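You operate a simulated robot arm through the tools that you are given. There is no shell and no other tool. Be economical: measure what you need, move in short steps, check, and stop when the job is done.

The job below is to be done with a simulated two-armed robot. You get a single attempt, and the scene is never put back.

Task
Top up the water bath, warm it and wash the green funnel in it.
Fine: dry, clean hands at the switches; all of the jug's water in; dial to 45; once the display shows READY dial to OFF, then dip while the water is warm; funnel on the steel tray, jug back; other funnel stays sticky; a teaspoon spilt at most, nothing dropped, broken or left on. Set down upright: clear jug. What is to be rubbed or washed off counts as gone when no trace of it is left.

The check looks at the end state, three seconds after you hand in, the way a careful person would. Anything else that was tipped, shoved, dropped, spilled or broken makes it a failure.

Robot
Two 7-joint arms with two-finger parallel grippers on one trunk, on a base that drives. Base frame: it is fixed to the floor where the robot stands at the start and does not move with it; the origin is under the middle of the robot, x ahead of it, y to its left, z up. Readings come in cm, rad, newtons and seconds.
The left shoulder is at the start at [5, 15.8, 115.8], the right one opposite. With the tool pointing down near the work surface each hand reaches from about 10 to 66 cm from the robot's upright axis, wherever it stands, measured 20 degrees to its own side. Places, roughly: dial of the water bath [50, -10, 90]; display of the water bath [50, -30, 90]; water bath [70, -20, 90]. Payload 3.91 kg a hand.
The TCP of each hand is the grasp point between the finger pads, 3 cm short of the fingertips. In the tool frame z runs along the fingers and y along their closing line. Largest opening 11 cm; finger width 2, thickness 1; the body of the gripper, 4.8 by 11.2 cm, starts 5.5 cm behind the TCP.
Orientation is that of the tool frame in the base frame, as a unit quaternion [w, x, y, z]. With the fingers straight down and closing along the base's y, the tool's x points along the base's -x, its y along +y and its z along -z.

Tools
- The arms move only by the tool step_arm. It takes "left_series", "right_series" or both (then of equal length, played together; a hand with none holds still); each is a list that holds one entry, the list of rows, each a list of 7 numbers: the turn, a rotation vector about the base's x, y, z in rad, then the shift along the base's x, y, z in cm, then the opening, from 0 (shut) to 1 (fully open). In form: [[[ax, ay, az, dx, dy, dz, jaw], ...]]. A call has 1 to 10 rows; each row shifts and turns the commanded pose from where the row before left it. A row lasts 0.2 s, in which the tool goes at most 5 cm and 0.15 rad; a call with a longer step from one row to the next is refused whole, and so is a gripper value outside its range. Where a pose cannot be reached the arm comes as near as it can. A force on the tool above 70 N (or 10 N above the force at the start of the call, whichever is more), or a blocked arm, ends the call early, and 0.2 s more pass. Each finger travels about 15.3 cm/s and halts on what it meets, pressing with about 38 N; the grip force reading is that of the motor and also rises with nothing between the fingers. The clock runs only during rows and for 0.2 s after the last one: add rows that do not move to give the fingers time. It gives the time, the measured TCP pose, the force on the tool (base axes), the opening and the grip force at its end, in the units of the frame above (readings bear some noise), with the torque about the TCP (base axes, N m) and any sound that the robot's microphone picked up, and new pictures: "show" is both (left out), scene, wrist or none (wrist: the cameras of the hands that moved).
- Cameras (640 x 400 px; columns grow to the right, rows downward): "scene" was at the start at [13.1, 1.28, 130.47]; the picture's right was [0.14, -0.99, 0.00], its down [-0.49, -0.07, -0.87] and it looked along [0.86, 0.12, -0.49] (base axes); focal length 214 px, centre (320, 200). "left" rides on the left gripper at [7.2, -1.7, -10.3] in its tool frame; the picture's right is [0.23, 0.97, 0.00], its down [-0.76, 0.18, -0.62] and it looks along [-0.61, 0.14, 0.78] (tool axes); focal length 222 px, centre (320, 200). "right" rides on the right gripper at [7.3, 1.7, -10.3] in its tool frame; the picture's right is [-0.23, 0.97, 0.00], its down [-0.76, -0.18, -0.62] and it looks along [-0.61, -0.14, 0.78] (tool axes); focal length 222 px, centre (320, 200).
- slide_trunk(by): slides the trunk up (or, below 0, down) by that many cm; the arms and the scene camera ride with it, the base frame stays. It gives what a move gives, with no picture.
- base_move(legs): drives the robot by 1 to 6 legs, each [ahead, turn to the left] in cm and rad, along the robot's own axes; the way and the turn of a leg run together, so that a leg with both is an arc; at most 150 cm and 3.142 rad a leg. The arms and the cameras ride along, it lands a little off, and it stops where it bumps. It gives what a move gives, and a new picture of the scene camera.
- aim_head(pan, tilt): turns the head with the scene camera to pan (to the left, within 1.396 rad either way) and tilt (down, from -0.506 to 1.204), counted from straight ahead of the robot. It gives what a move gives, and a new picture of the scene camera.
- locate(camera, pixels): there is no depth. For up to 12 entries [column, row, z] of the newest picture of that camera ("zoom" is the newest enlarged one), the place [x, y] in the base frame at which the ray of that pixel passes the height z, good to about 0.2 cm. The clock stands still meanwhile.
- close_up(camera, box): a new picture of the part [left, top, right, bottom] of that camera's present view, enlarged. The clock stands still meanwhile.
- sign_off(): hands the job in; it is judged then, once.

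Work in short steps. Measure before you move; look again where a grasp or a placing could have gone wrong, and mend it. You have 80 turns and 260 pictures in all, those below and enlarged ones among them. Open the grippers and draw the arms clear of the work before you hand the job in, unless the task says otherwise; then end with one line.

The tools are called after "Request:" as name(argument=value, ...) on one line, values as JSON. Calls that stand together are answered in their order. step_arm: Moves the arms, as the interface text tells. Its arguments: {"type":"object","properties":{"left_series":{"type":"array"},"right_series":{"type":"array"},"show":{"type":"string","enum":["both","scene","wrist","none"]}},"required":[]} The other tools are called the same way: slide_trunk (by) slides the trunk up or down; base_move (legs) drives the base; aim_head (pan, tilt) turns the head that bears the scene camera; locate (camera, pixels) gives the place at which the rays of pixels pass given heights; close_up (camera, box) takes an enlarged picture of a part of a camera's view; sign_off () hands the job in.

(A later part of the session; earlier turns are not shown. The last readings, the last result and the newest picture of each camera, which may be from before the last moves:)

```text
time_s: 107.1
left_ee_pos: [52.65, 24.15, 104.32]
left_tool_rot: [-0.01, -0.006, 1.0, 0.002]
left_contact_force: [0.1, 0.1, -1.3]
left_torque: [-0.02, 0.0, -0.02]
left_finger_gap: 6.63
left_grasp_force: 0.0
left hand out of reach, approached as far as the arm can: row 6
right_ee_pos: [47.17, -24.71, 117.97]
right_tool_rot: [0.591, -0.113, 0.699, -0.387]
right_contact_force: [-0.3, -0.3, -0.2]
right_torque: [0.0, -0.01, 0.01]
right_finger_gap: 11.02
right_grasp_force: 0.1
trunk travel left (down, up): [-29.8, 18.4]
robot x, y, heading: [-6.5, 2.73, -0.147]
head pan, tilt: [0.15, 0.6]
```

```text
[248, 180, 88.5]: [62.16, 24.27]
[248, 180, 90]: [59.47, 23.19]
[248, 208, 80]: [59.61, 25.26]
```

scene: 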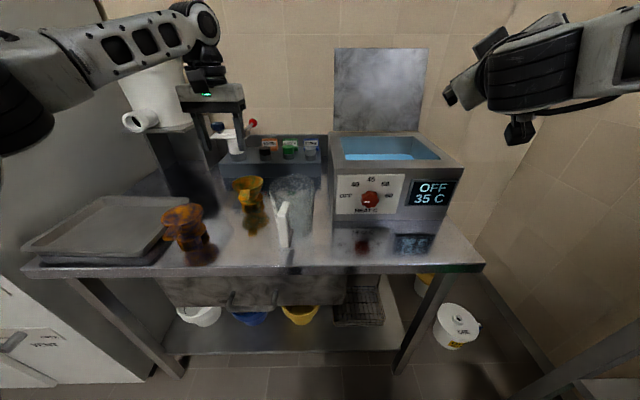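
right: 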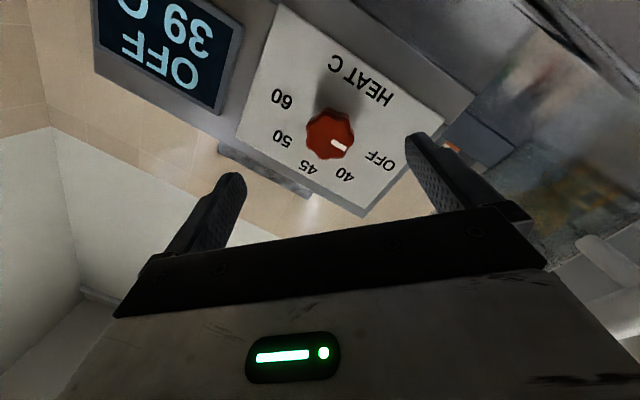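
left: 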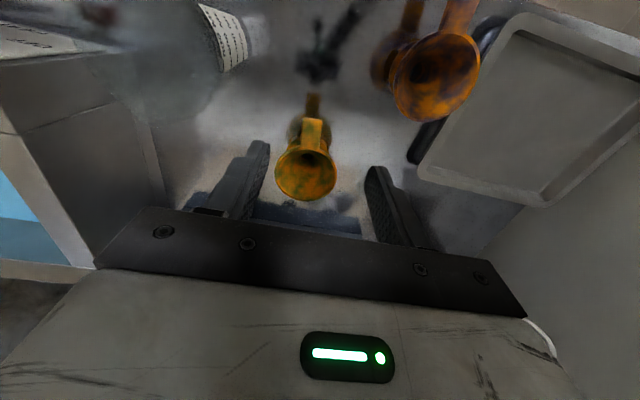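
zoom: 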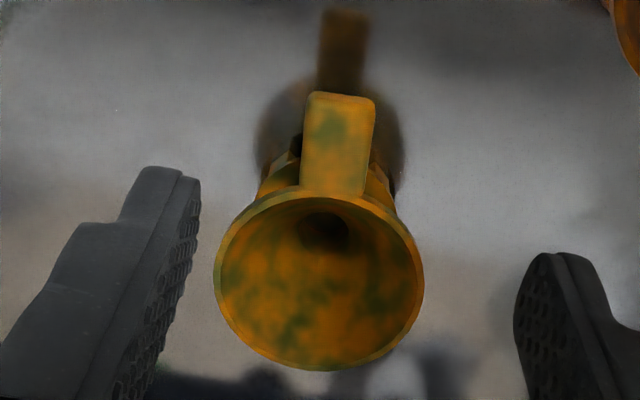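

The handle spans x 54–57, y 22.9–25.2 at z≈88. I drive 5 cm closer for reach margin, then lower the left hand with x≈55.3, y≈24.1.

Request:
base_move(legs=[[5, 0]])

Request:
step_arm(left_series=[[[0, -0.02, 0, -0.7, 0.2, -1, 0.6], [0, 0, 0, -0.7, 0.2, -2, 0.6], [0, 0, 0, -0.7, 0.2, -2, 0.6], [0, 0, 0, 0, 0, -2, 0.6], [0, 0, 0, 0, 0, -2, 0.6], [0, 0, 0, 0, 0, 0, 0.6]]], show="wrist")

```text
time_s: 108.0
left_ee_pos: [57.51, 23.46, 104.22]
left_tool_rot: [-0.01, -0.007, 1.0, 0.001]
left_contact_force: [-0.3, -0.1, -0.7]
left_torque: [-0.04, 0.0, -0.03]
left_finger_gap: 6.61
left_grasp_force: 0.0
right_ee_pos: [52.34, -25.44, 117.88]
right_tool_rot: [0.591, -0.113, 0.699, -0.387]
right_contact_force: [0.3, -0.5, -0.8]
right_torque: [-0.02, -0.02, -0.01]
right_finger_gap: 11.03
right_grasp_force: 0.1
trunk travel left (down, up): [-29.8, 18.4]
robot x, y, heading: [-1.27, 2.36, -0.143]
head pan, tilt: [0.15, 0.6]
```

scene: 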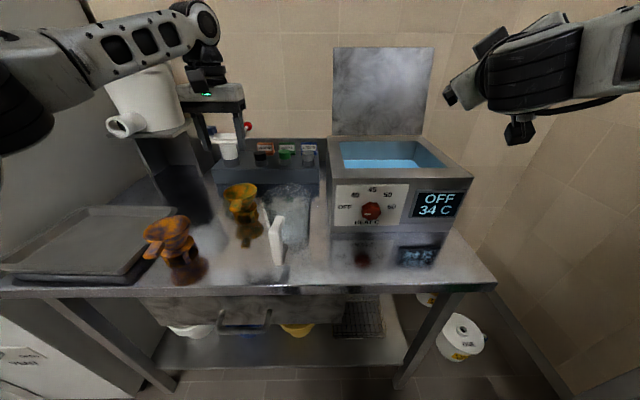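

```text
time_s: 109.4
left_ee_pos: [55.26, 23.86, 95.29]
left_tool_rot: [0.001, -0.007, 1.0, 0.001]
left_contact_force: [0.4, -0.2, 0.0]
left_torque: [-0.01, -0.01, -0.03]
left_finger_gap: 6.59
left_grasp_force: 0.1
right_ee_pos: [52.15, -25.42, 117.79]
right_tool_rot: [0.591, -0.113, 0.698, -0.388]
right_contact_force: [0.8, 0.4, 0.1]
right_torque: [0.02, 0.0, 0.02]
right_finger_gap: 11.01
right_grasp_force: 0.0
trunk travel left (down, up): [-29.8, 18.4]
robot x, y, heading: [-1.53, 2.66, -0.142]
head pan, tilt: [0.15, 0.6]
```

left: 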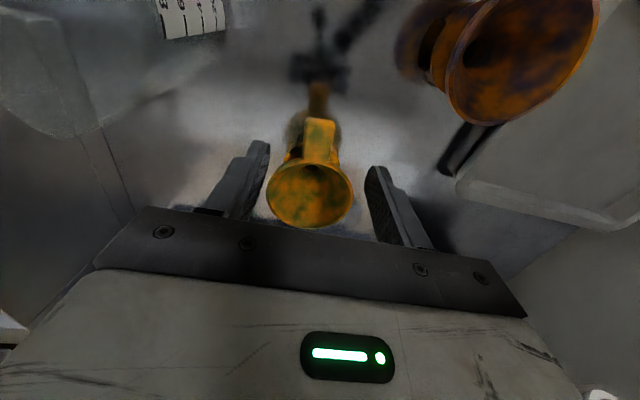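

A point 8 cm below the TCP projects to (320,135), right on the handle. I lower 7.8 cm and close.

Request:
step_arm(left_series=[[[0, 0, 0, 0, 0.1, -2, 0.6], [0, 0, 0, 0, 0.1, -2, 0.6], [0, 0, 0, 0, 0, -2, 0.6], [0, 0, 0, 0, 0, -1.5, 0.6], [0, 0, 0, 0, 0, -0.4, 0.5], [0, 0, 0, 0, 0, 0, 0.4], [0, 0, 0, 0, 0, 0, 0.25], [0, 0, 0, 0, 0, 0, 0.1], [0, 0, 0, 0, 0, 0, 0], [0, 0, 0, 0, 0, 0, 0]]])

Request:
close_up(camera="scene", box=[180, 120, 320, 270])

```text
time_s: 111.6
left_ee_pos: [55.27, 24.15, 87.34]
left_tool_rot: [0.0, -0.006, 1.0, 0.001]
left_contact_force: [-0.4, -0.5, 0.1]
left_torque: [0.01, 0.02, 0.0]
left_finger_gap: 2.51
left_grasp_force: 38.4
right_ee_pos: [52.2, -25.5, 117.89]
right_tool_rot: [0.591, -0.112, 0.698, -0.388]
right_contact_force: [0.9, -0.5, 0.6]
right_torque: [-0.01, 0.01, -0.02]
right_finger_gap: 11.01
right_grasp_force: 0.0
trunk travel left (down, up): [-29.8, 18.4]
robot x, y, heading: [-1.6, 2.13, -0.147]
head pan, tilt: [0.15, 0.6]
```

scene: 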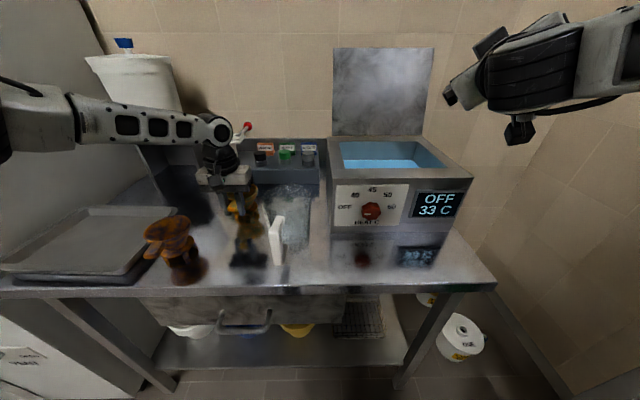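
left: 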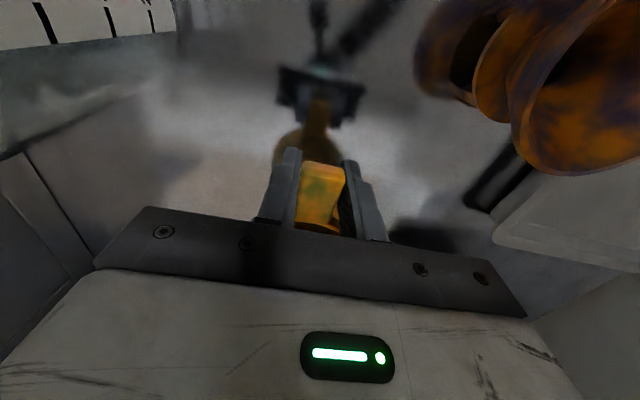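

```text
2.67 times, centred on (250, 195) of scene
```

zoom: 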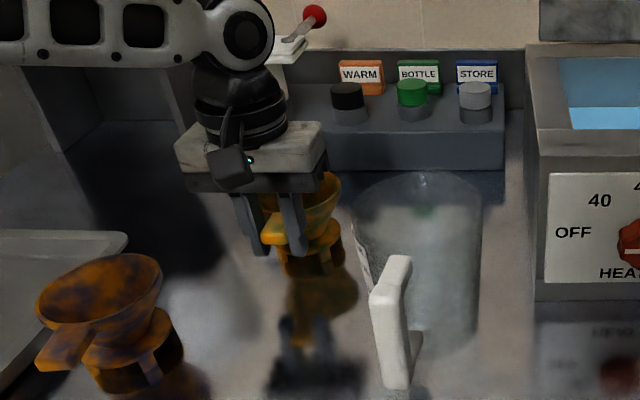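

Gripped (2.5 cm, 38 N). Next I lift the funnel straight up; before planning the drive I also check where the right-hand shelf's post meets the floor (479,398) and read the wall positions.

Request:
step_arm(left_series=[[[0, 0, 0, 0, 0, 1, 0], [0, 0, 0, 0, 0, 2, 0], [0, 0, 0, -1, 0, 4, 0], [0, 0, 0, -1, 0, 4, 0], [0, 0, 0, -1, 0, 4, 0], [0, 0, 0, -1, 0, 4, 0], [0, 0, 0, 0, 0, 0, 0]]])

Request:
locate(camera="scene", pixels=[[480, 398, 0], [520, 380, 0], [620, 350, 50], [638, 335, 60], [480, 235, 0]])

Request:
close_up(camera="left", box=[220, 80, 420, 240])

```text
time_s: 113.2
left_ee_pos: [51.29, 24.29, 106.46]
left_tool_rot: [0.0, -0.006, 1.0, 0.002]
left_contact_force: [-0.6, 0.1, -0.2]
left_torque: [-0.01, 0.0, 0.01]
left_finger_gap: 2.53
left_grasp_force: 38.3
right_ee_pos: [52.16, -25.4, 117.77]
right_tool_rot: [0.591, -0.112, 0.698, -0.388]
right_contact_force: [0.1, -0.8, 0.2]
right_torque: [0.0, 0.01, 0.0]
right_finger_gap: 11.01
right_grasp_force: 0.0
trunk travel left (down, up): [-29.8, 18.4]
robot x, y, heading: [-1.59, 2.51, -0.145]
head pan, tilt: [0.15, 0.6]
```

scene: 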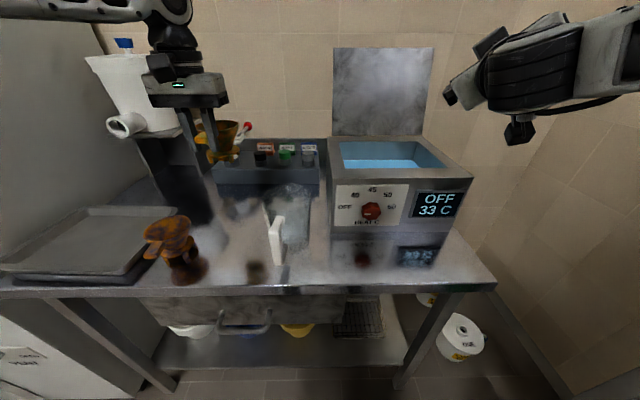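
left: 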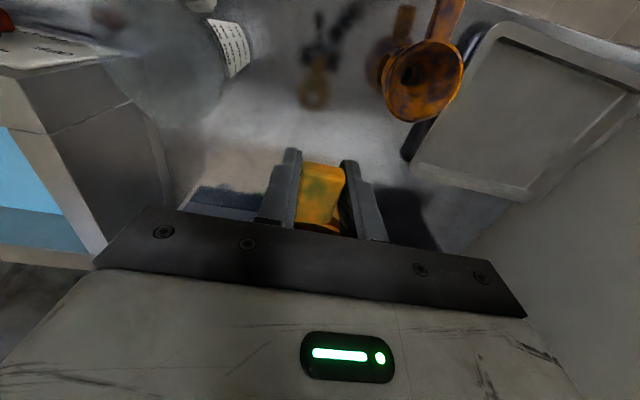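

```text
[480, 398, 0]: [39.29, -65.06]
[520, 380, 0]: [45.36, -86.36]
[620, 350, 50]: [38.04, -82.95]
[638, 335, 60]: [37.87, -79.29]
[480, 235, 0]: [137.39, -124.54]
```

```text
2.50 times, centred on (320, 160) of left
```

zoom: 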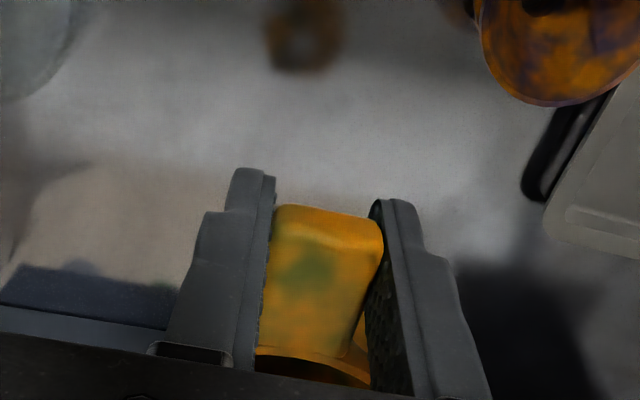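

The funnel is held well. I test whether the left arm can reach inward (robot bearing ~10°, distance 66) with a yawed-in tool, as it will need to over the bath; the path at z 106 clears the jug.

Request:
step_arm(left_series=[[[0, 0, -0.06, 1.3, -2, 0, 0], [0, 0, -0.06, 1.3, -2, 0, 0], [0, 0, -0.06, 1.3, -2, 0, 0], [0, 0, -0.06, 1.3, -2, 0, 0], [0, 0, -0.06, 1.3, -2, 0, 0], [0, 0, -0.06, 1.3, -2, 0, 0], [0, 0, -0.06, 1.3, -2, 0, 0], [0, 0, -0.06, 1.3, -2, 0, 0], [0, 0, -0.06, 1.3, -2, 0, 0], [0, 0, 0, 1.3, -2, 0, 0]]], show="scene")

```text
time_s: 115.4
left_ee_pos: [52.52, 15.03, 102.52]
left_tool_rot: [0.001, 0.261, 0.965, 0.0]
left_contact_force: [-0.3, -0.8, -0.3]
left_torque: [0.01, 0.02, 0.0]
left_finger_gap: 2.5
left_grasp_force: 37.8
left hand out of reach, approached as far as the arm can: row 3, 4, 5, 6, 7, 8, 9, 10
right_ee_pos: [52.22, -25.44, 117.82]
right_tool_rot: [0.591, -0.112, 0.699, -0.387]
right_contact_force: [0.9, -0.1, 0.4]
right_torque: [0.04, 0.02, 0.02]
right_finger_gap: 11.02
right_grasp_force: 0.0
trunk travel left (down, up): [-29.8, 18.4]
robot x, y, heading: [-1.48, 2.88, -0.143]
head pan, tilt: [0.15, 0.6]
```

scene: 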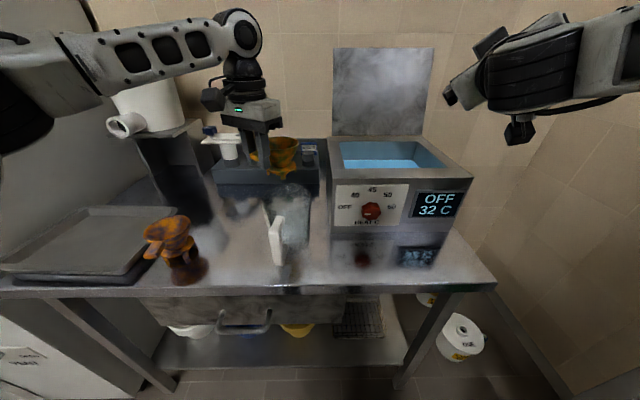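

The arm tops out around 55 cm distance at this trunk height, so for the dip I'll come close and raise the trunk as needed. For now I lift the funnel 3 cm and return to the dial station (about (-18,1,0.15)).

Request:
step_arm(left_series=[[[0, 0, 0, -1, 0.5, 1, 0], [0, 0, 0, -1, 0.5, 1, 0], [0, 0, 0, -1, 0.5, 1, 0], [0, 0, 0, 0, 0, 0, 0]]], show="none")

Request:
base_move(legs=[[0, 0.295], [-16.5, 0]])

Request:
slide_trunk(by=-7)

Request:
step_arm(right_series=[[[0, 0, 0, 0, -0.5, -4, 1], [0, 0, 0, 0, -0.5, -4, 1], [0, 0, 0, 0, 0, -4, 1], [0, 0, 0, 0, 0, -4, 1], [0, 0, 0, 0, 0, -4, 1], [0, 0, 0, 0, 0, -2, 1], [0, 0, 0, 0, 0, 0, 1]]])

```text
time_s: 116.4
left_ee_pos: [49.54, 16.51, 105.54]
left_tool_rot: [0.0, 0.262, 0.965, 0.001]
left_contact_force: [-0.1, 0.2, -0.8]
left_torque: [0.0, 0.0, 0.0]
left_finger_gap: 2.52
left_grasp_force: 38.3
right_ee_pos: [52.17, -25.37, 117.81]
right_tool_rot: [0.591, -0.112, 0.698, -0.388]
right_contact_force: [-0.7, 0.1, 0.3]
right_torque: [0.0, 0.0, 0.01]
right_finger_gap: 11.0
right_grasp_force: 0.0
trunk travel left (down, up): [-29.8, 18.4]
robot x, y, heading: [-1.38, 2.36, -0.144]
head pan, tilt: [0.15, 0.6]
```

```text
time_s: 118.8
left_ee_pos: [27.17, 28.1, 105.55]
left_tool_rot: [0.0, 0.12, 0.993, 0.002]
left_contact_force: [-0.3, -0.4, -0.8]
left_torque: [0.02, -0.04, 0.01]
left_finger_gap: 2.48
left_grasp_force: 38.0
right_ee_pos: [41.57, -11.24, 117.78]
right_tool_rot: [0.641, -0.212, 0.675, -0.298]
right_contact_force: [-0.5, 0.0, 0.3]
right_torque: [-0.04, 0.04, 0.0]
right_finger_gap: 11.01
right_grasp_force: 0.0
trunk travel left (down, up): [-29.8, 18.4]
robot x, y, heading: [-17.74, 0.06, 0.144]
head pan, tilt: [0.15, 0.6]
```

scene: 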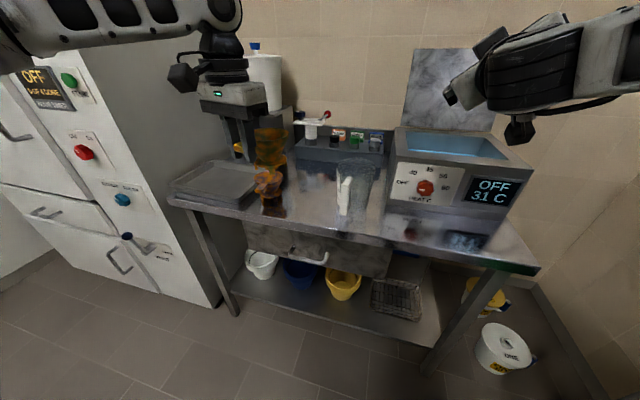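

```text
time_s: 119.9
left_ee_pos: [27.08, 28.13, 98.59]
left_tool_rot: [0.0, 0.118, 0.993, 0.002]
left_contact_force: [0.1, 0.4, -0.1]
left_torque: [0.04, 0.02, -0.03]
left_finger_gap: 2.51
left_grasp_force: 38.0
right_ee_pos: [41.7, -11.3, 110.74]
right_tool_rot: [0.641, -0.212, 0.675, -0.299]
right_contact_force: [0.0, -0.2, 0.5]
right_torque: [0.0, -0.02, 0.02]
right_finger_gap: 11.01
right_grasp_force: 0.0
trunk travel left (down, up): [-22.8, 25.4]
robot x, y, heading: [-17.81, 0.22, 0.144]
head pan, tilt: [0.15, 0.6]
```

```text
time_s: 121.5
left_ee_pos: [27.17, 28.1, 98.49]
left_tool_rot: [0.0, 0.119, 0.993, 0.002]
left_contact_force: [0.7, 0.6, 0.4]
left_torque: [0.03, 0.02, 0.0]
left_finger_gap: 2.51
left_grasp_force: 37.8
right_ee_pos: [41.57, -10.09, 90.03]
right_tool_rot: [0.638, -0.211, 0.677, -0.299]
right_contact_force: [-0.1, 0.1, 0.2]
right_torque: [-0.01, 0.03, -0.01]
right_finger_gap: 11.02
right_grasp_force: 0.0
right hand out of reach, approached as far as the arm can: row 5, 6
trunk travel left (down, up): [-22.8, 25.4]
robot x, y, heading: [-18.03, 0.03, 0.137]
head pan, tilt: [0.15, 0.6]
```

scene: 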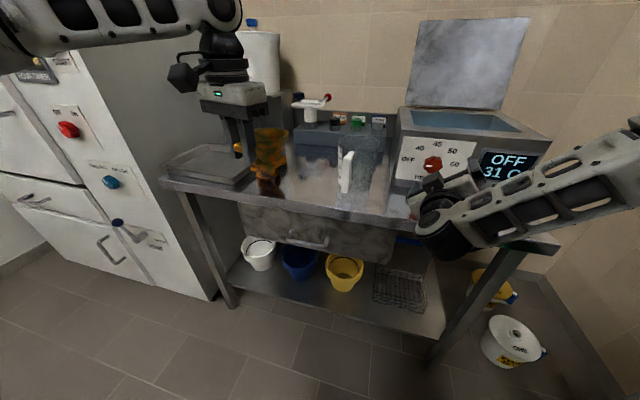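
right: 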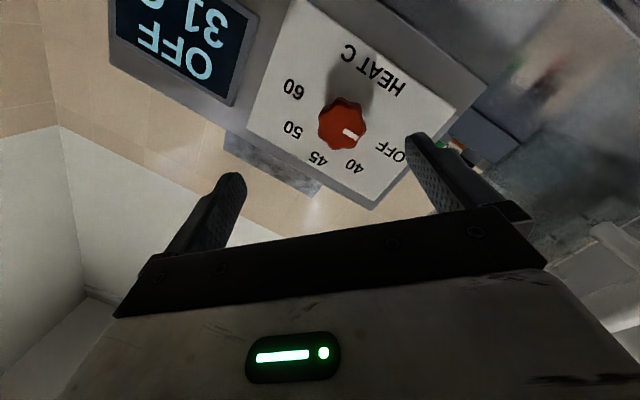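

The right hand is back in front of the dial at (41.6,-10.1,90.0). I advance to (49.3,-9.65,88.9) and grip.

Request:
step_arm(right_series=[[[0, 0, 0, 2, 0.1, -0.4, 1], [0, 0, 0, 2, 0.1, -0.4, 1], [0, 0, 0, 2, 0.1, -0.3, 1], [0, 0, 0, 1.2, 0.1, 0, 1], [0, 0, 0, 0.5, 0, 0, 1], [0, 0, 0, 0, 0, 0, 0.6], [0, 0, 0, 0, 0, 0, 0.35], [0, 0, 0, 0, 0, 0, 0.2], [0, 0, 0, 0, 0, 0, 0.1], [0, 0, 0, 0, 0, 0, 0.1]]], show="wrist")

```text
time_s: 123.7
left_ee_pos: [27.2, 28.15, 98.55]
left_tool_rot: [0.0, 0.119, 0.993, 0.0]
left_contact_force: [0.7, 0.2, -1.1]
left_torque: [0.03, 0.05, 0.0]
left_finger_gap: 2.5
left_grasp_force: 37.9
right_ee_pos: [49.14, -9.25, 89.14]
right_tool_rot: [0.638, -0.212, 0.678, -0.299]
right_contact_force: [3.9, 1.0, -1.1]
right_torque: [-0.01, 0.55, 0.77]
right_finger_gap: 4.34
right_grasp_force: 44.9
right hand out of reach, approached as far as the arm can: row 1
trunk travel left (down, up): [-22.8, 25.4]
robot x, y, heading: [-17.75, 0.04, 0.143]
head pan, tilt: [0.15, 0.6]
```

right: 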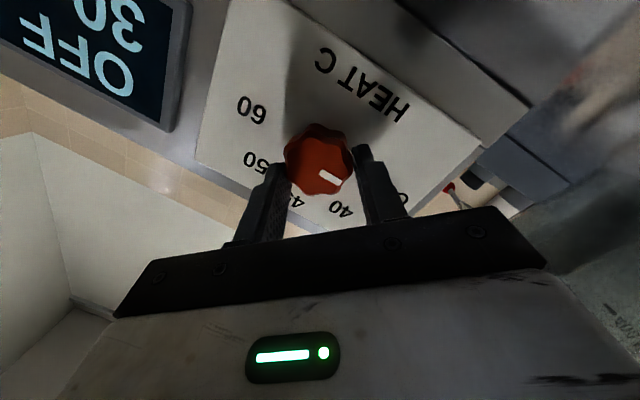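

Gripped (4.3 cm). I turn clockwise to 45 and keep hold of the knob during heating.

Request:
step_arm(right_series=[[[0.145, 0, 0, 0, 0, 0, 0.1], [0.145, 0, 0, 0, 0, 0, 0.1], [0.145, 0, 0, 0, 0, 0, 0.1], [0.145, 0, 0, 0, 0, 0, 0.1], [0.145, 0, 0, 0, 0, 0, 0.1], [0.145, 0, 0, 0, 0, 0, 0.1], [0.145, 0, 0, 0, 0, 0, 0.1], [0.145, 0, 0, 0, 0, 0, 0.1], [0.145, 0, 0, 0, 0, 0, 0.1], [0.145, 0, 0, 0, 0, 0, 0.1]]], show="none")

Request:
step_arm(right_series=[[[0.125, 0, 0, 0, 0, 0, 0.1], [0, 0, 0, 0, 0, 0, 0.1], [0, 0, 0, 0, 0, 0, 0.1], [0, 0, 0, 0, 0, 0, 0.1], [0, 0, 0, 0, 0, 0, 0.1], [0, 0, 0, 0, 0, 0, 0.1]]])

Request:
close_up(camera="right", box=[160, 40, 480, 240])

Request:
close_up(camera="scene", box=[380, 100, 560, 220])

```text
time_s: 125.9
left_ee_pos: [27.09, 28.0, 98.53]
left_tool_rot: [0.001, 0.119, 0.993, 0.003]
left_contact_force: [-0.7, 0.2, 0.0]
left_torque: [0.01, 0.01, 0.02]
left_finger_gap: 2.49
left_grasp_force: 38.0
right_ee_pos: [49.06, -9.63, 89.28]
right_tool_rot: [0.621, 0.277, 0.701, 0.217]
right_contact_force: [-1.8, -38.2, 4.8]
right_torque: [-0.21, -0.14, 0.12]
right_finger_gap: 4.32
right_grasp_force: 44.6
right hand out of reach, approached as far as the arm can: row 10
trunk travel left (down, up): [-22.8, 25.4]
robot x, y, heading: [-17.6, 0.01, 0.15]
head pan, tilt: [0.15, 0.6]
```

```text
time_s: 127.3
left_ee_pos: [27.03, 27.87, 98.65]
left_tool_rot: [0.0, 0.119, 0.993, 0.004]
left_contact_force: [-0.6, 0.1, -0.7]
left_torque: [-0.01, 0.01, 0.02]
left_finger_gap: 2.49
left_grasp_force: 38.0
right_ee_pos: [49.16, -9.72, 89.21]
right_tool_rot: [0.601, 0.318, 0.688, 0.254]
right_contact_force: [-24.9, -43.8, -17.4]
right_torque: [-0.19, -0.37, -1.17]
right_finger_gap: 4.31
right_grasp_force: 45.0
right hand out of reach, approached as far as the arm can: row 1
trunk travel left (down, up): [-22.8, 25.4]
robot x, y, heading: [-17.46, 0.1, 0.145]
head pan, tilt: [0.15, 0.6]
```

scene: 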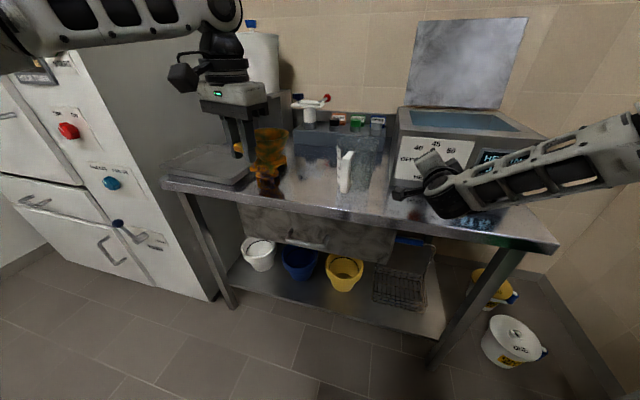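
right: 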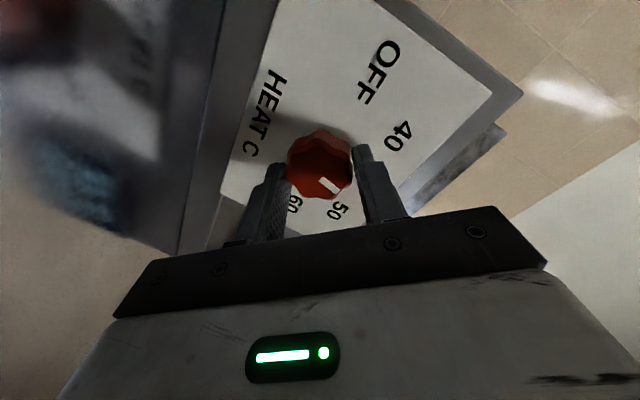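

```text
2.00 times, centred on (320, 140) of right
```

zoom: 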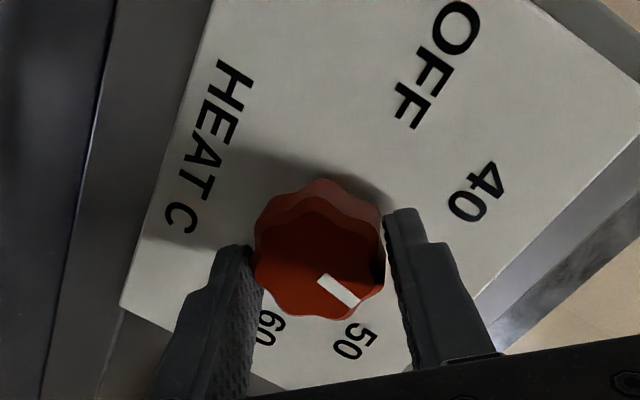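

```text
3.33 times, centred on (470, 160) of scene
```

zoom: 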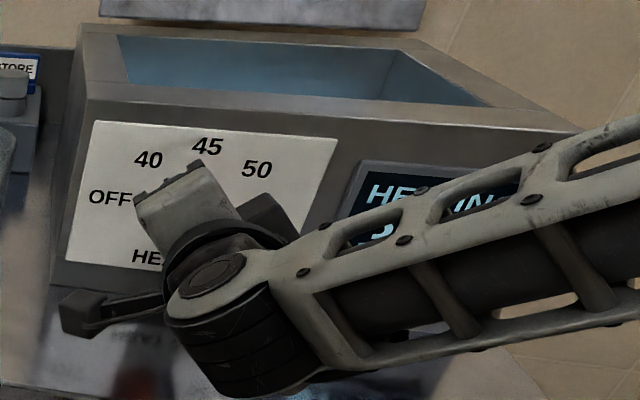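

The pointer seems a few degrees past 45 and the arm is pushing sideways (−44 N in y). I turn back 0.08 rad and relax toward -y, and keep waiting.

Request:
step_arm(right_series=[[[-0.08, 0, 0, -0.1, -0.15, -0.1, 0.1], [0, 0, 0, 0, 0, 0, 0.1], [0, 0, 0, 0, 0, 0, 0.1], [0, 0, 0, 0, 0, 0, 0.1], [0, 0, 0, 0, 0, 0, 0.1], [0, 0, 0, 0, 0, 0, 0.1], [0, 0, 0, 0, 0, 0, 0.1], [0, 0, 0, 0, 0, 0, 0.1], [0, 0, 0, 0, 0, 0, 0.1], [0, 0, 0, 0, 0, 0, 0.1]]], show="none")

Request:
close_up(camera="right", box=[220, 90, 420, 220])

Request:
close_up(camera="scene", box=[460, 130, 550, 190])

```text
time_s: 129.5
left_ee_pos: [27.24, 27.78, 98.56]
left_tool_rot: [-0.001, 0.12, 0.993, 0.003]
left_contact_force: [0.4, 0.0, 0.0]
left_torque: [0.03, 0.02, 0.01]
left_finger_gap: 2.51
left_grasp_force: 38.2
right_ee_pos: [49.14, -9.68, 89.2]
right_tool_rot: [0.612, 0.291, 0.698, 0.231]
right_contact_force: [-15.5, -41.0, -15.7]
right_torque: [-0.16, -0.11, -0.54]
right_finger_gap: 4.29
right_grasp_force: 45.0
trunk travel left (down, up): [-22.8, 25.4]
robot x, y, heading: [-17.48, 0.42, 0.142]
head pan, tilt: [0.15, 0.6]
```

```text
3.08 times, centred on (320, 155) of right
```

zoom: 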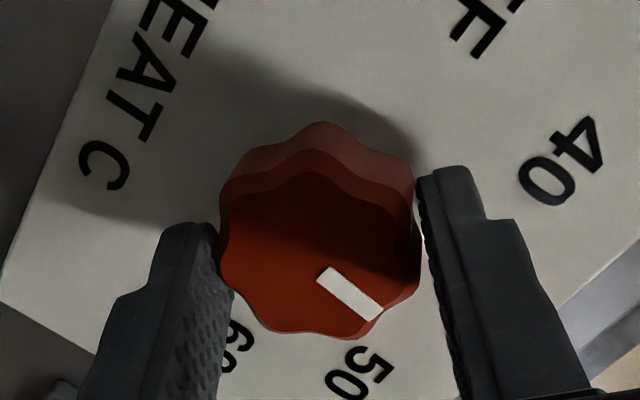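

```text
6.67 times, centred on (505, 160) of scene
```

zoom: 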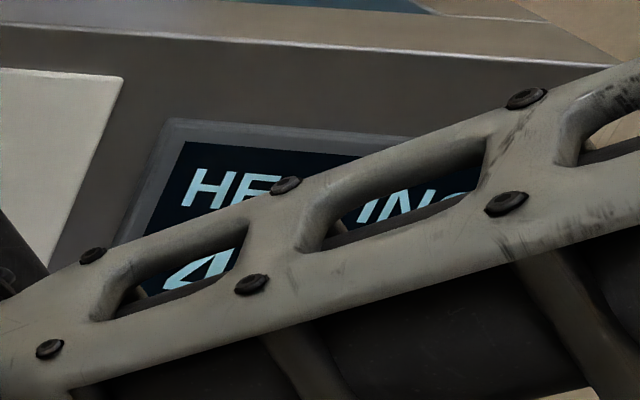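

The mark is still about 10° past 45 relative to the HEAT C text direction. I turn back 0.17 rad and keep waiting.

Request:
step_arm(right_series=[[[-0.09, 0, 0, 0, -0.1, 0, 0.1], [-0.08, 0, 0, 0, -0.1, 0, 0.1], [0, 0, 0, 0, 0, 0, 0.1], [0, 0, 0, 0, 0, 0, 0.1], [0, 0, 0, 0, 0, 0, 0.1], [0, 0, 0, 0, 0, 0, 0.1], [0, 0, 0, 0, 0, 0, 0.1], [0, 0, 0, 0, 0, 0, 0.1], [0, 0, 0, 0, 0, 0, 0.1], [0, 0, 0, 0, 0, 0, 0.1]]], show="none")

Request:
step_arm(right_series=[[[0, 0, 0, 0, 0, 0, 0.1], [0, 0, 0, 0, 0, 0, 0.1], [0, 0, 0, 0, 0, 0, 0.1], [0, 0, 0, 0, 0, 0, 0.1], [0, 0, 0, 0, 0, 0, 0.1], [0, 0, 0, 0, 0, 0, 0.1], [0, 0, 0, 0, 0, 0, 0.1], [0, 0, 0, 0, 0, 0, 0.1], [0, 0, 0, 0, 0, 0, 0.1], [0, 0, 0, 0, 0, 0, 0.1]]], show="wrist")

Request:
close_up(camera="scene", box=[460, 130, 550, 190])

Request:
close_up(camera="right", box=[220, 90, 420, 220])

```text
time_s: 131.7
left_ee_pos: [27.16, 27.87, 98.65]
left_tool_rot: [0.0, 0.119, 0.993, 0.002]
left_contact_force: [-0.5, -0.3, -0.6]
left_torque: [0.03, 0.04, 0.01]
left_finger_gap: 2.49
left_grasp_force: 38.0
right_ee_pos: [49.08, -9.69, 89.2]
right_tool_rot: [0.633, 0.234, 0.717, 0.173]
right_contact_force: [-12.5, -33.8, -18.2]
right_torque: [-0.1, -0.07, -0.28]
right_finger_gap: 4.33
right_grasp_force: 44.6
trunk travel left (down, up): [-22.8, 25.4]
robot x, y, heading: [-17.6, -0.4, 0.151]
head pan, tilt: [0.15, 0.6]
```

```text
time_s: 133.9
left_ee_pos: [27.21, 27.91, 98.47]
left_tool_rot: [0.0, 0.12, 0.993, 0.002]
left_contact_force: [0.4, -0.6, 0.0]
left_torque: [-0.01, 0.02, -0.01]
left_finger_gap: 2.48
left_grasp_force: 38.5
right_ee_pos: [49.09, -9.65, 89.03]
right_tool_rot: [0.633, 0.234, 0.717, 0.173]
right_contact_force: [-11.3, -33.2, -16.9]
right_torque: [-0.11, 0.05, -0.14]
right_finger_gap: 4.3
right_grasp_force: 45.3
trunk travel left (down, up): [-22.8, 25.4]
robot x, y, heading: [-17.87, -0.03, 0.142]
head pan, tilt: [0.15, 0.6]
```

right: 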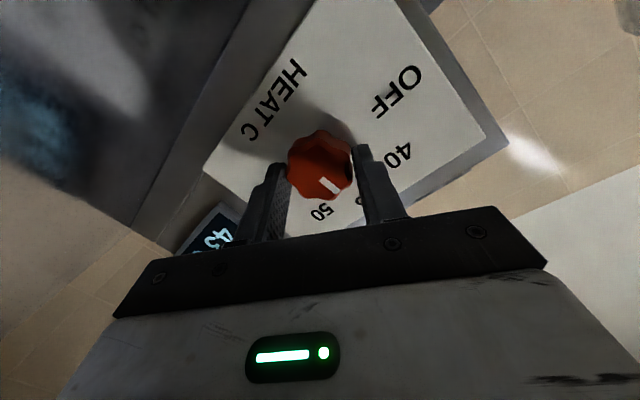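

```text
6.67 times, centred on (505, 160) of scene
```

zoom: 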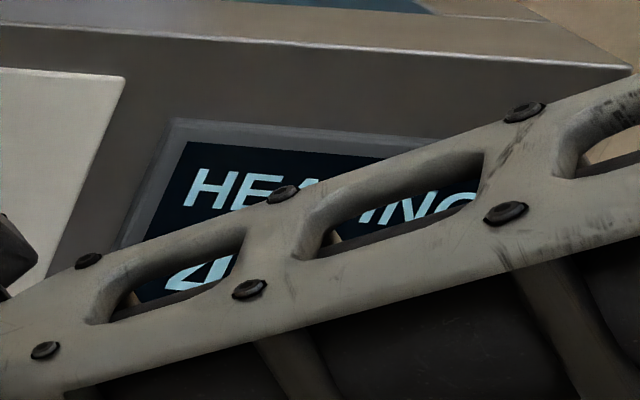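

```text
3.08 times, centred on (320, 155) of right
```

zoom: 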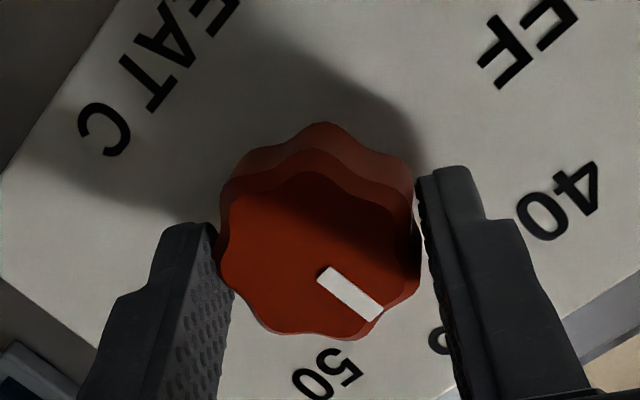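

The mark is now in line with 45 and the display shows 43, heating. I wait 2 more seconds and check for READY.

Request:
step_arm(right_series=[[[0, 0, 0, 0, 0, 0, 0.1], [0, 0, 0, 0, 0, 0, 0.1], [0, 0, 0, 0, 0, 0, 0.1], [0, 0, 0, 0, 0, 0, 0.1], [0, 0, 0, 0, 0, 0, 0.1], [0, 0, 0, 0, 0, 0, 0.1], [0, 0, 0, 0, 0, 0, 0.1], [0, 0, 0, 0, 0, 0, 0.1], [0, 0, 0, 0, 0, 0, 0.1], [0, 0, 0, 0, 0, 0, 0.1]]], show="none")

Request:
step_arm(right_series=[[[0, 0, 0, 0, 0, 0, 0.1], [0, 0, 0, 0, 0, 0, 0.1], [0, 0, 0, 0, 0, 0, 0.1], [0, 0, 0, 0, 0, 0, 0.1], [0, 0, 0, 0, 0, 0, 0.1], [0, 0, 0, 0, 0, 0, 0.1], [0, 0, 0, 0, 0, 0, 0.1], [0, 0, 0, 0, 0, 0, 0.1], [0, 0, 0, 0, 0, 0, 0.1]]], show="none")

Request:
close_up(camera="scene", box=[460, 130, 550, 190])

```text
time_s: 136.1
left_ee_pos: [27.14, 27.9, 98.4]
left_tool_rot: [0.0, 0.119, 0.993, 0.002]
left_contact_force: [0.5, -0.6, -0.3]
left_torque: [0.01, 0.0, -0.03]
left_finger_gap: 2.52
left_grasp_force: 37.9
right_ee_pos: [49.17, -9.72, 89.22]
right_tool_rot: [0.632, 0.235, 0.717, 0.174]
right_contact_force: [-11.7, -34.2, -17.8]
right_torque: [-0.09, 0.04, -0.15]
right_finger_gap: 4.28
right_grasp_force: 44.8
trunk travel left (down, up): [-22.8, 25.4]
robot x, y, heading: [-17.62, -0.0, 0.14]
head pan, tilt: [0.15, 0.6]
```

```text
time_s: 138.1
left_ee_pos: [27.25, 27.9, 98.63]
left_tool_rot: [-0.001, 0.119, 0.993, 0.002]
left_contact_force: [0.9, 0.2, -0.2]
left_torque: [0.0, 0.0, -0.01]
left_finger_gap: 2.49
left_grasp_force: 38.1
right_ee_pos: [49.2, -9.74, 89.22]
right_tool_rot: [0.632, 0.234, 0.718, 0.174]
right_contact_force: [-10.7, -33.9, -17.4]
right_torque: [-0.09, 0.0, -0.15]
right_finger_gap: 4.3
right_grasp_force: 44.6
trunk travel left (down, up): [-22.8, 25.4]
robot x, y, heading: [-17.5, -0.14, 0.151]
head pan, tilt: [0.15, 0.6]
```

```text
6.67 times, centred on (505, 160) of scene
```

zoom: 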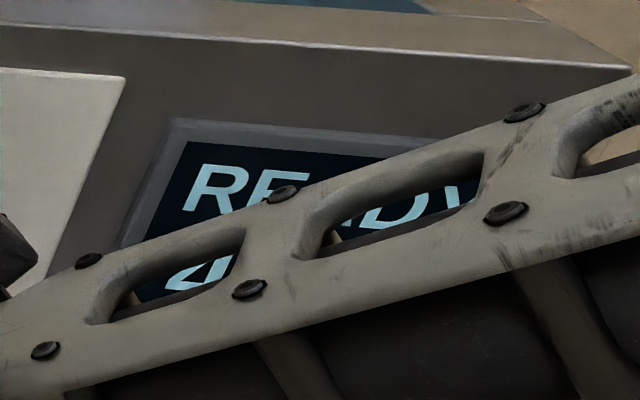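

READY again. I turn the knob quickly back by about 1.6 rad to OFF and look at the display before letting go.

Request:
step_arm(right_series=[[[-0.15, 0, 0, 0, 0, 0, 0.1], [-0.15, 0, 0, 0, 0, 0, 0.1], [-0.15, 0, 0, 0, 0, 0, 0.1], [-0.15, 0, 0, 0, 0, 0, 0.1], [-0.15, 0, 0, 0, 0, 0, 0.1], [-0.15, 0, 0, 0, 0, 0, 0.1], [-0.15, 0, 0, 0, 0, 0, 0.1], [-0.15, 0, 0, 0, 0, 0, 0.1], [-0.15, 0, 0, 0, 0, 0, 0.1], [-0.15, 0, 0, 0, 0, 0, 0.1]]], show="none")

Request:
step_arm(right_series=[[[-0.09, 0, 0, 0, 0, 0, 0.1], [0, 0, 0, 0, 0, 0, 0.1]]], show="wrist")

```text
time_s: 140.3
left_ee_pos: [27.3, 28.01, 98.39]
left_tool_rot: [-0.002, 0.12, 0.993, 0.003]
left_contact_force: [0.6, 0.3, -0.5]
left_torque: [0.01, 0.01, -0.01]
left_finger_gap: 2.47
left_grasp_force: 37.7
right_ee_pos: [49.19, -9.2, 89.1]
right_tool_rot: [0.608, -0.266, 0.656, -0.359]
right_contact_force: [-7.0, -24.4, -24.2]
right_torque: [0.36, 0.97, 0.28]
right_finger_gap: 4.24
right_grasp_force: 45.1
trunk travel left (down, up): [-22.8, 25.4]
robot x, y, heading: [-17.67, 0.41, 0.147]
head pan, tilt: [0.15, 0.6]
```

```text
time_s: 140.9
left_ee_pos: [27.42, 28.02, 98.44]
left_tool_rot: [-0.002, 0.119, 0.993, 0.003]
left_contact_force: [0.5, 0.9, -0.4]
left_torque: [0.04, -0.01, -0.02]
left_finger_gap: 2.49
left_grasp_force: 37.5
right_ee_pos: [49.09, -8.69, 89.35]
right_tool_rot: [0.598, -0.293, 0.638, -0.386]
right_contact_force: [-4.7, -21.5, -23.2]
right_torque: [0.41, 1.29, -0.15]
right_finger_gap: 4.25
right_grasp_force: 44.9
right hand out of reach, approached as far as the arm can: row 1
trunk travel left (down, up): [-22.8, 25.4]
robot x, y, heading: [-17.57, 0.07, 0.15]
head pan, tilt: [0.15, 0.6]
```

right: 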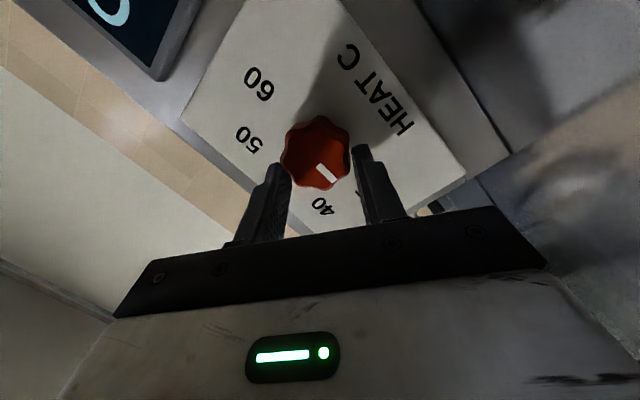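

The mark lines up with the OFF side. I release, back off, raise the trunk and swing the funnel toward the bath without delay.

Request:
step_arm(right_series=[[[0, 0, 0, 0, 0, 0, 0.6], [0, 0, 0, -0.5, 0, 0, 1], [0, 0, 0, -3, 0, 0, 1], [0, 0, 0, -4, 0, 0, 1], [0, 0, 0, -2, 0, 0, 1]]], show="wrist")

Request:
slide_trunk(by=14)

Request:
base_move(legs=[[21, -0.65]])

```text
time_s: 142.1
left_ee_pos: [27.1, 28.27, 98.44]
left_tool_rot: [0.0, 0.119, 0.993, 0.001]
left_contact_force: [-0.6, -0.3, -0.4]
left_torque: [0.03, 0.04, -0.01]
left_finger_gap: 2.52
left_grasp_force: 37.9
right_ee_pos: [39.72, -8.09, 90.07]
right_tool_rot: [0.608, -0.294, 0.63, -0.384]
right_contact_force: [1.2, 0.4, 0.6]
right_torque: [0.0, 0.03, 0.0]
right_finger_gap: 11.02
right_grasp_force: 0.0
trunk travel left (down, up): [-22.8, 25.4]
robot x, y, heading: [-17.72, 0.04, 0.145]
head pan, tilt: [0.15, 0.6]
```

right: 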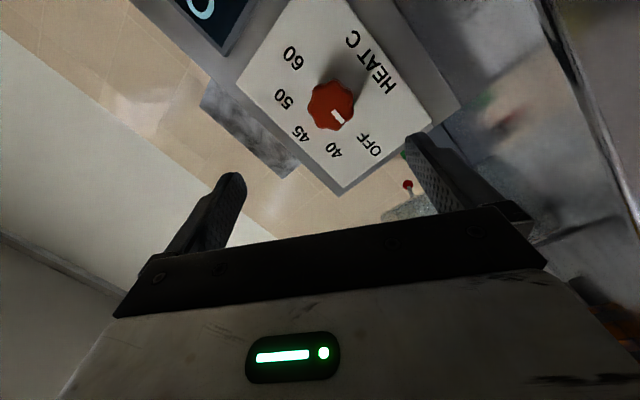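

```text
time_s: 143.7
left_ee_pos: [27.15, 28.14, 112.33]
left_tool_rot: [0.0, 0.119, 0.993, 0.001]
left_contact_force: [-0.6, 0.3, -0.8]
left_torque: [-0.02, 0.04, 0.0]
left_finger_gap: 2.52
left_grasp_force: 38.1
right_ee_pos: [39.61, -8.2, 104.01]
right_tool_rot: [0.607, -0.295, 0.63, -0.385]
right_contact_force: [0.4, -0.4, 0.3]
right_torque: [-0.02, 0.0, 0.01]
right_finger_gap: 11.0
right_grasp_force: 0.0
trunk travel left (down, up): [-36.8, 11.4]
robot x, y, heading: [-18.03, 0.13, 0.143]
head pan, tilt: [0.15, 0.6]
```

```text
time_s: 145.9
left_ee_pos: [55.28, -9.07, 112.44]
left_tool_rot: [0.001, 0.434, 0.901, 0.002]
left_contact_force: [-0.6, -0.1, -0.1]
left_torque: [0.06, 0.03, 0.03]
left_finger_gap: 2.5
left_grasp_force: 37.2
right_ee_pos: [43.02, -45.33, 103.93]
right_tool_rot: [0.45, -0.075, 0.692, -0.56]
right_contact_force: [-0.6, -0.5, 0.1]
right_torque: [-0.03, -0.01, -0.03]
right_finger_gap: 10.98
right_grasp_force: 0.1
trunk travel left (down, up): [-36.8, 11.4]
robot x, y, heading: [3.03, -3.42, -0.515]
head pan, tilt: [0.15, 0.6]
```

scene: 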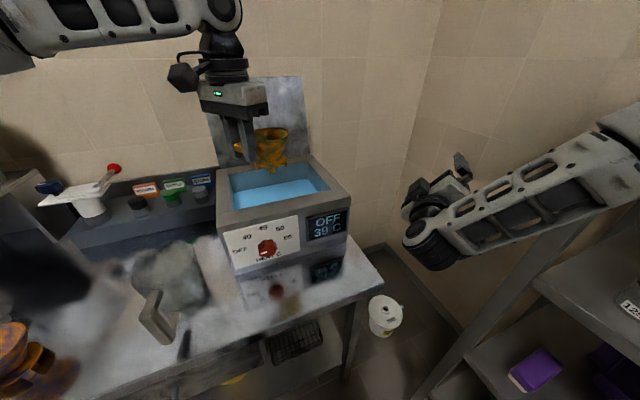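

OFF, 39 C, and the funnel is right at the bath. I move the left hand over the opening and lower it into the water.

Request:
step_arm(left_series=[[[0, 0, 0, 4.6, -0.4, -1, 0], [0, 0, 0, 4.6, -0.4, -2, 0], [0, 0, 0, 0, 0, -4.5, 0], [0, 0, 0, 0, 0, -4.5, 0], [0, 0, 0, 0, 0, -4.5, 0], [0, 0, 0, 0, 0, -3.5, 0]]], show="scene")

Request:
close_up(camera="scene", box=[190, 100, 370, 260])

```text
refused: row 2 steps farther than a row can; nothing moved
```

```text
2.50 times, centred on (280, 180) of scene
```

zoom: 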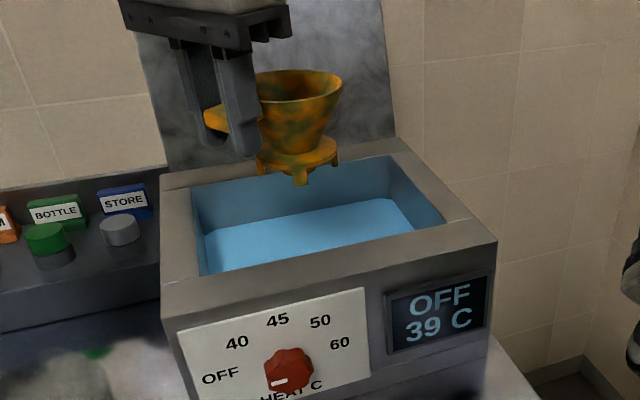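

The row was too long, but no time has passed. I repeat with shorter rows.

Request:
step_arm(left_series=[[[0, 0, 0, 4.6, -0.4, -1, 0], [0, 0, 0, 4.4, -0.4, -1.5, 0], [0, 0, 0, 0, 0, -4.8, 0], [0, 0, 0, 0, 0, -4.8, 0], [0, 0, 0, 0, 0, -4.8, 0], [0, 0, 0, 0, 0, -3, 0]]], show="scene")

Request:
close_up(camera="scene", box=[190, 100, 370, 260])

```text
time_s: 147.3
left_ee_pos: [62.54, -7.08, 92.51]
left_tool_rot: [0.002, 0.434, 0.901, 0.001]
left_contact_force: [0.2, 0.2, -0.4]
left_torque: [0.03, -0.01, 0.02]
left_finger_gap: 2.48
left_grasp_force: 37.7
left hand out of reach, approached as far as the arm can: row 2, 5, 6
right_ee_pos: [42.96, -45.37, 104.07]
right_tool_rot: [0.45, -0.075, 0.692, -0.56]
right_contact_force: [-0.8, 0.4, -0.1]
right_torque: [0.02, -0.01, -0.02]
right_finger_gap: 11.02
right_grasp_force: 0.1
trunk travel left (down, up): [-36.8, 11.4]
robot x, y, heading: [2.42, -3.47, -0.513]
head pan, tilt: [0.15, 0.6]
```

scene: 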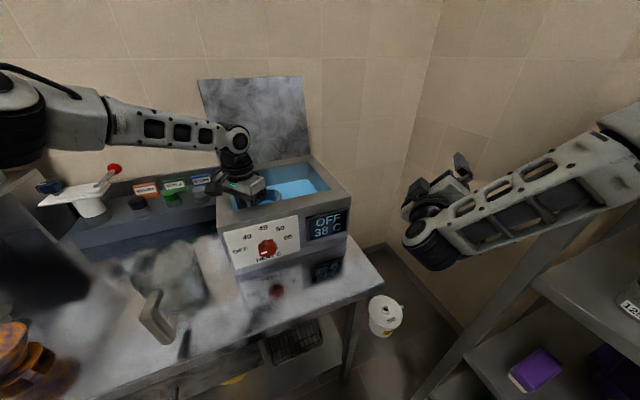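

```text
2.50 times, centred on (280, 180) of scene
```

zoom: 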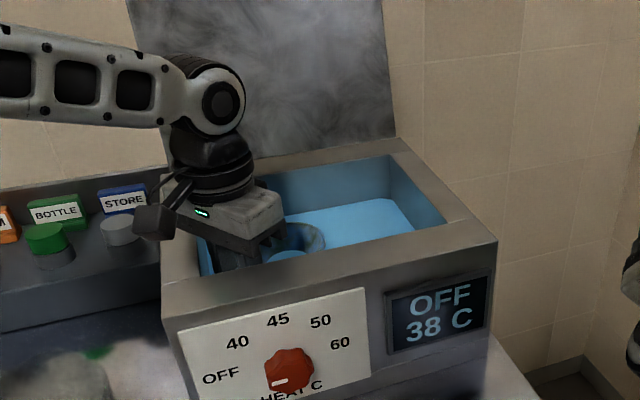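

The funnel is in the water at 38–39 C and the coating on the immersed part is gone. The rim and handle still need to go under, so I first shift the hand inward from the front and left rims, then lower.

Request:
step_arm(left_series=[[[0, 0, 0, 1.2, -1.2, 0, 0], [0, 0, 0, 1.2, -1.2, 0, 0], [0, 0, 0, 1.2, -1.2, 0, 0], [0, 0, 0, 0, -0.5, -1.2, 0], [0, 0, 0, 0, 0, -1, 0]]], show="none")

Request:
close_up(camera="scene", box=[190, 100, 370, 260])

Request:
close_up(camera="left", box=[160, 60, 480, 260])

```text
time_s: 148.5
left_ee_pos: [62.31, -6.92, 91.69]
left_tool_rot: [0.001, 0.434, 0.901, 0.001]
left_contact_force: [0.0, 0.1, -0.2]
left_torque: [0.03, 0.01, 0.0]
left_finger_gap: 2.5
left_grasp_force: 37.6
left hand out of reach, approached as far as the arm can: row 1, 2, 3, 4, 5
right_ee_pos: [42.87, -45.33, 104.05]
right_tool_rot: [0.45, -0.075, 0.691, -0.56]
right_contact_force: [-0.7, 0.4, -0.1]
right_torque: [-0.01, 0.01, 0.01]
right_finger_gap: 11.0
right_grasp_force: 0.0
trunk travel left (down, up): [-36.8, 11.4]
robot x, y, heading: [2.64, -3.88, -0.515]
head pan, tilt: [0.15, 0.6]
```

```text
2.50 times, centred on (280, 180) of scene
```

zoom: 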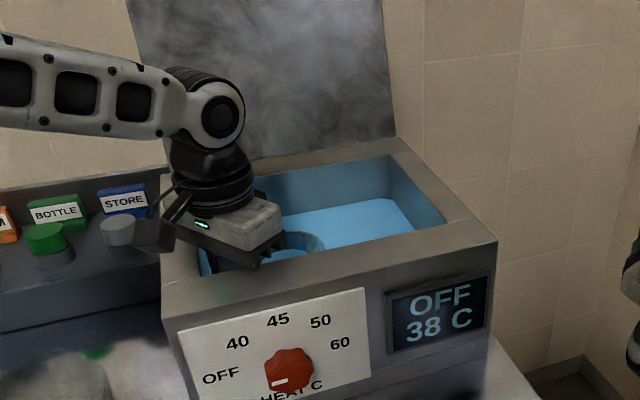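

```text
2.00 times, centred on (320, 160) of left
```

zoom: 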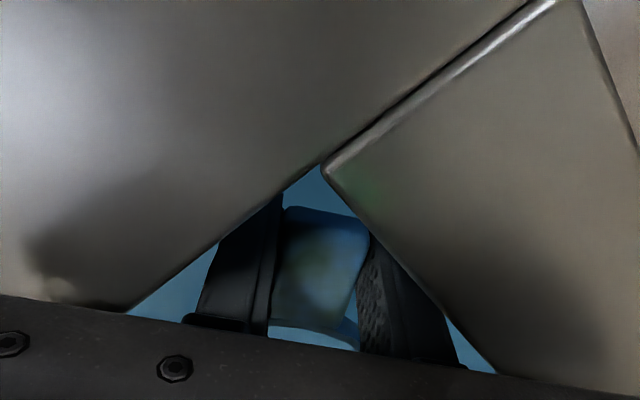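

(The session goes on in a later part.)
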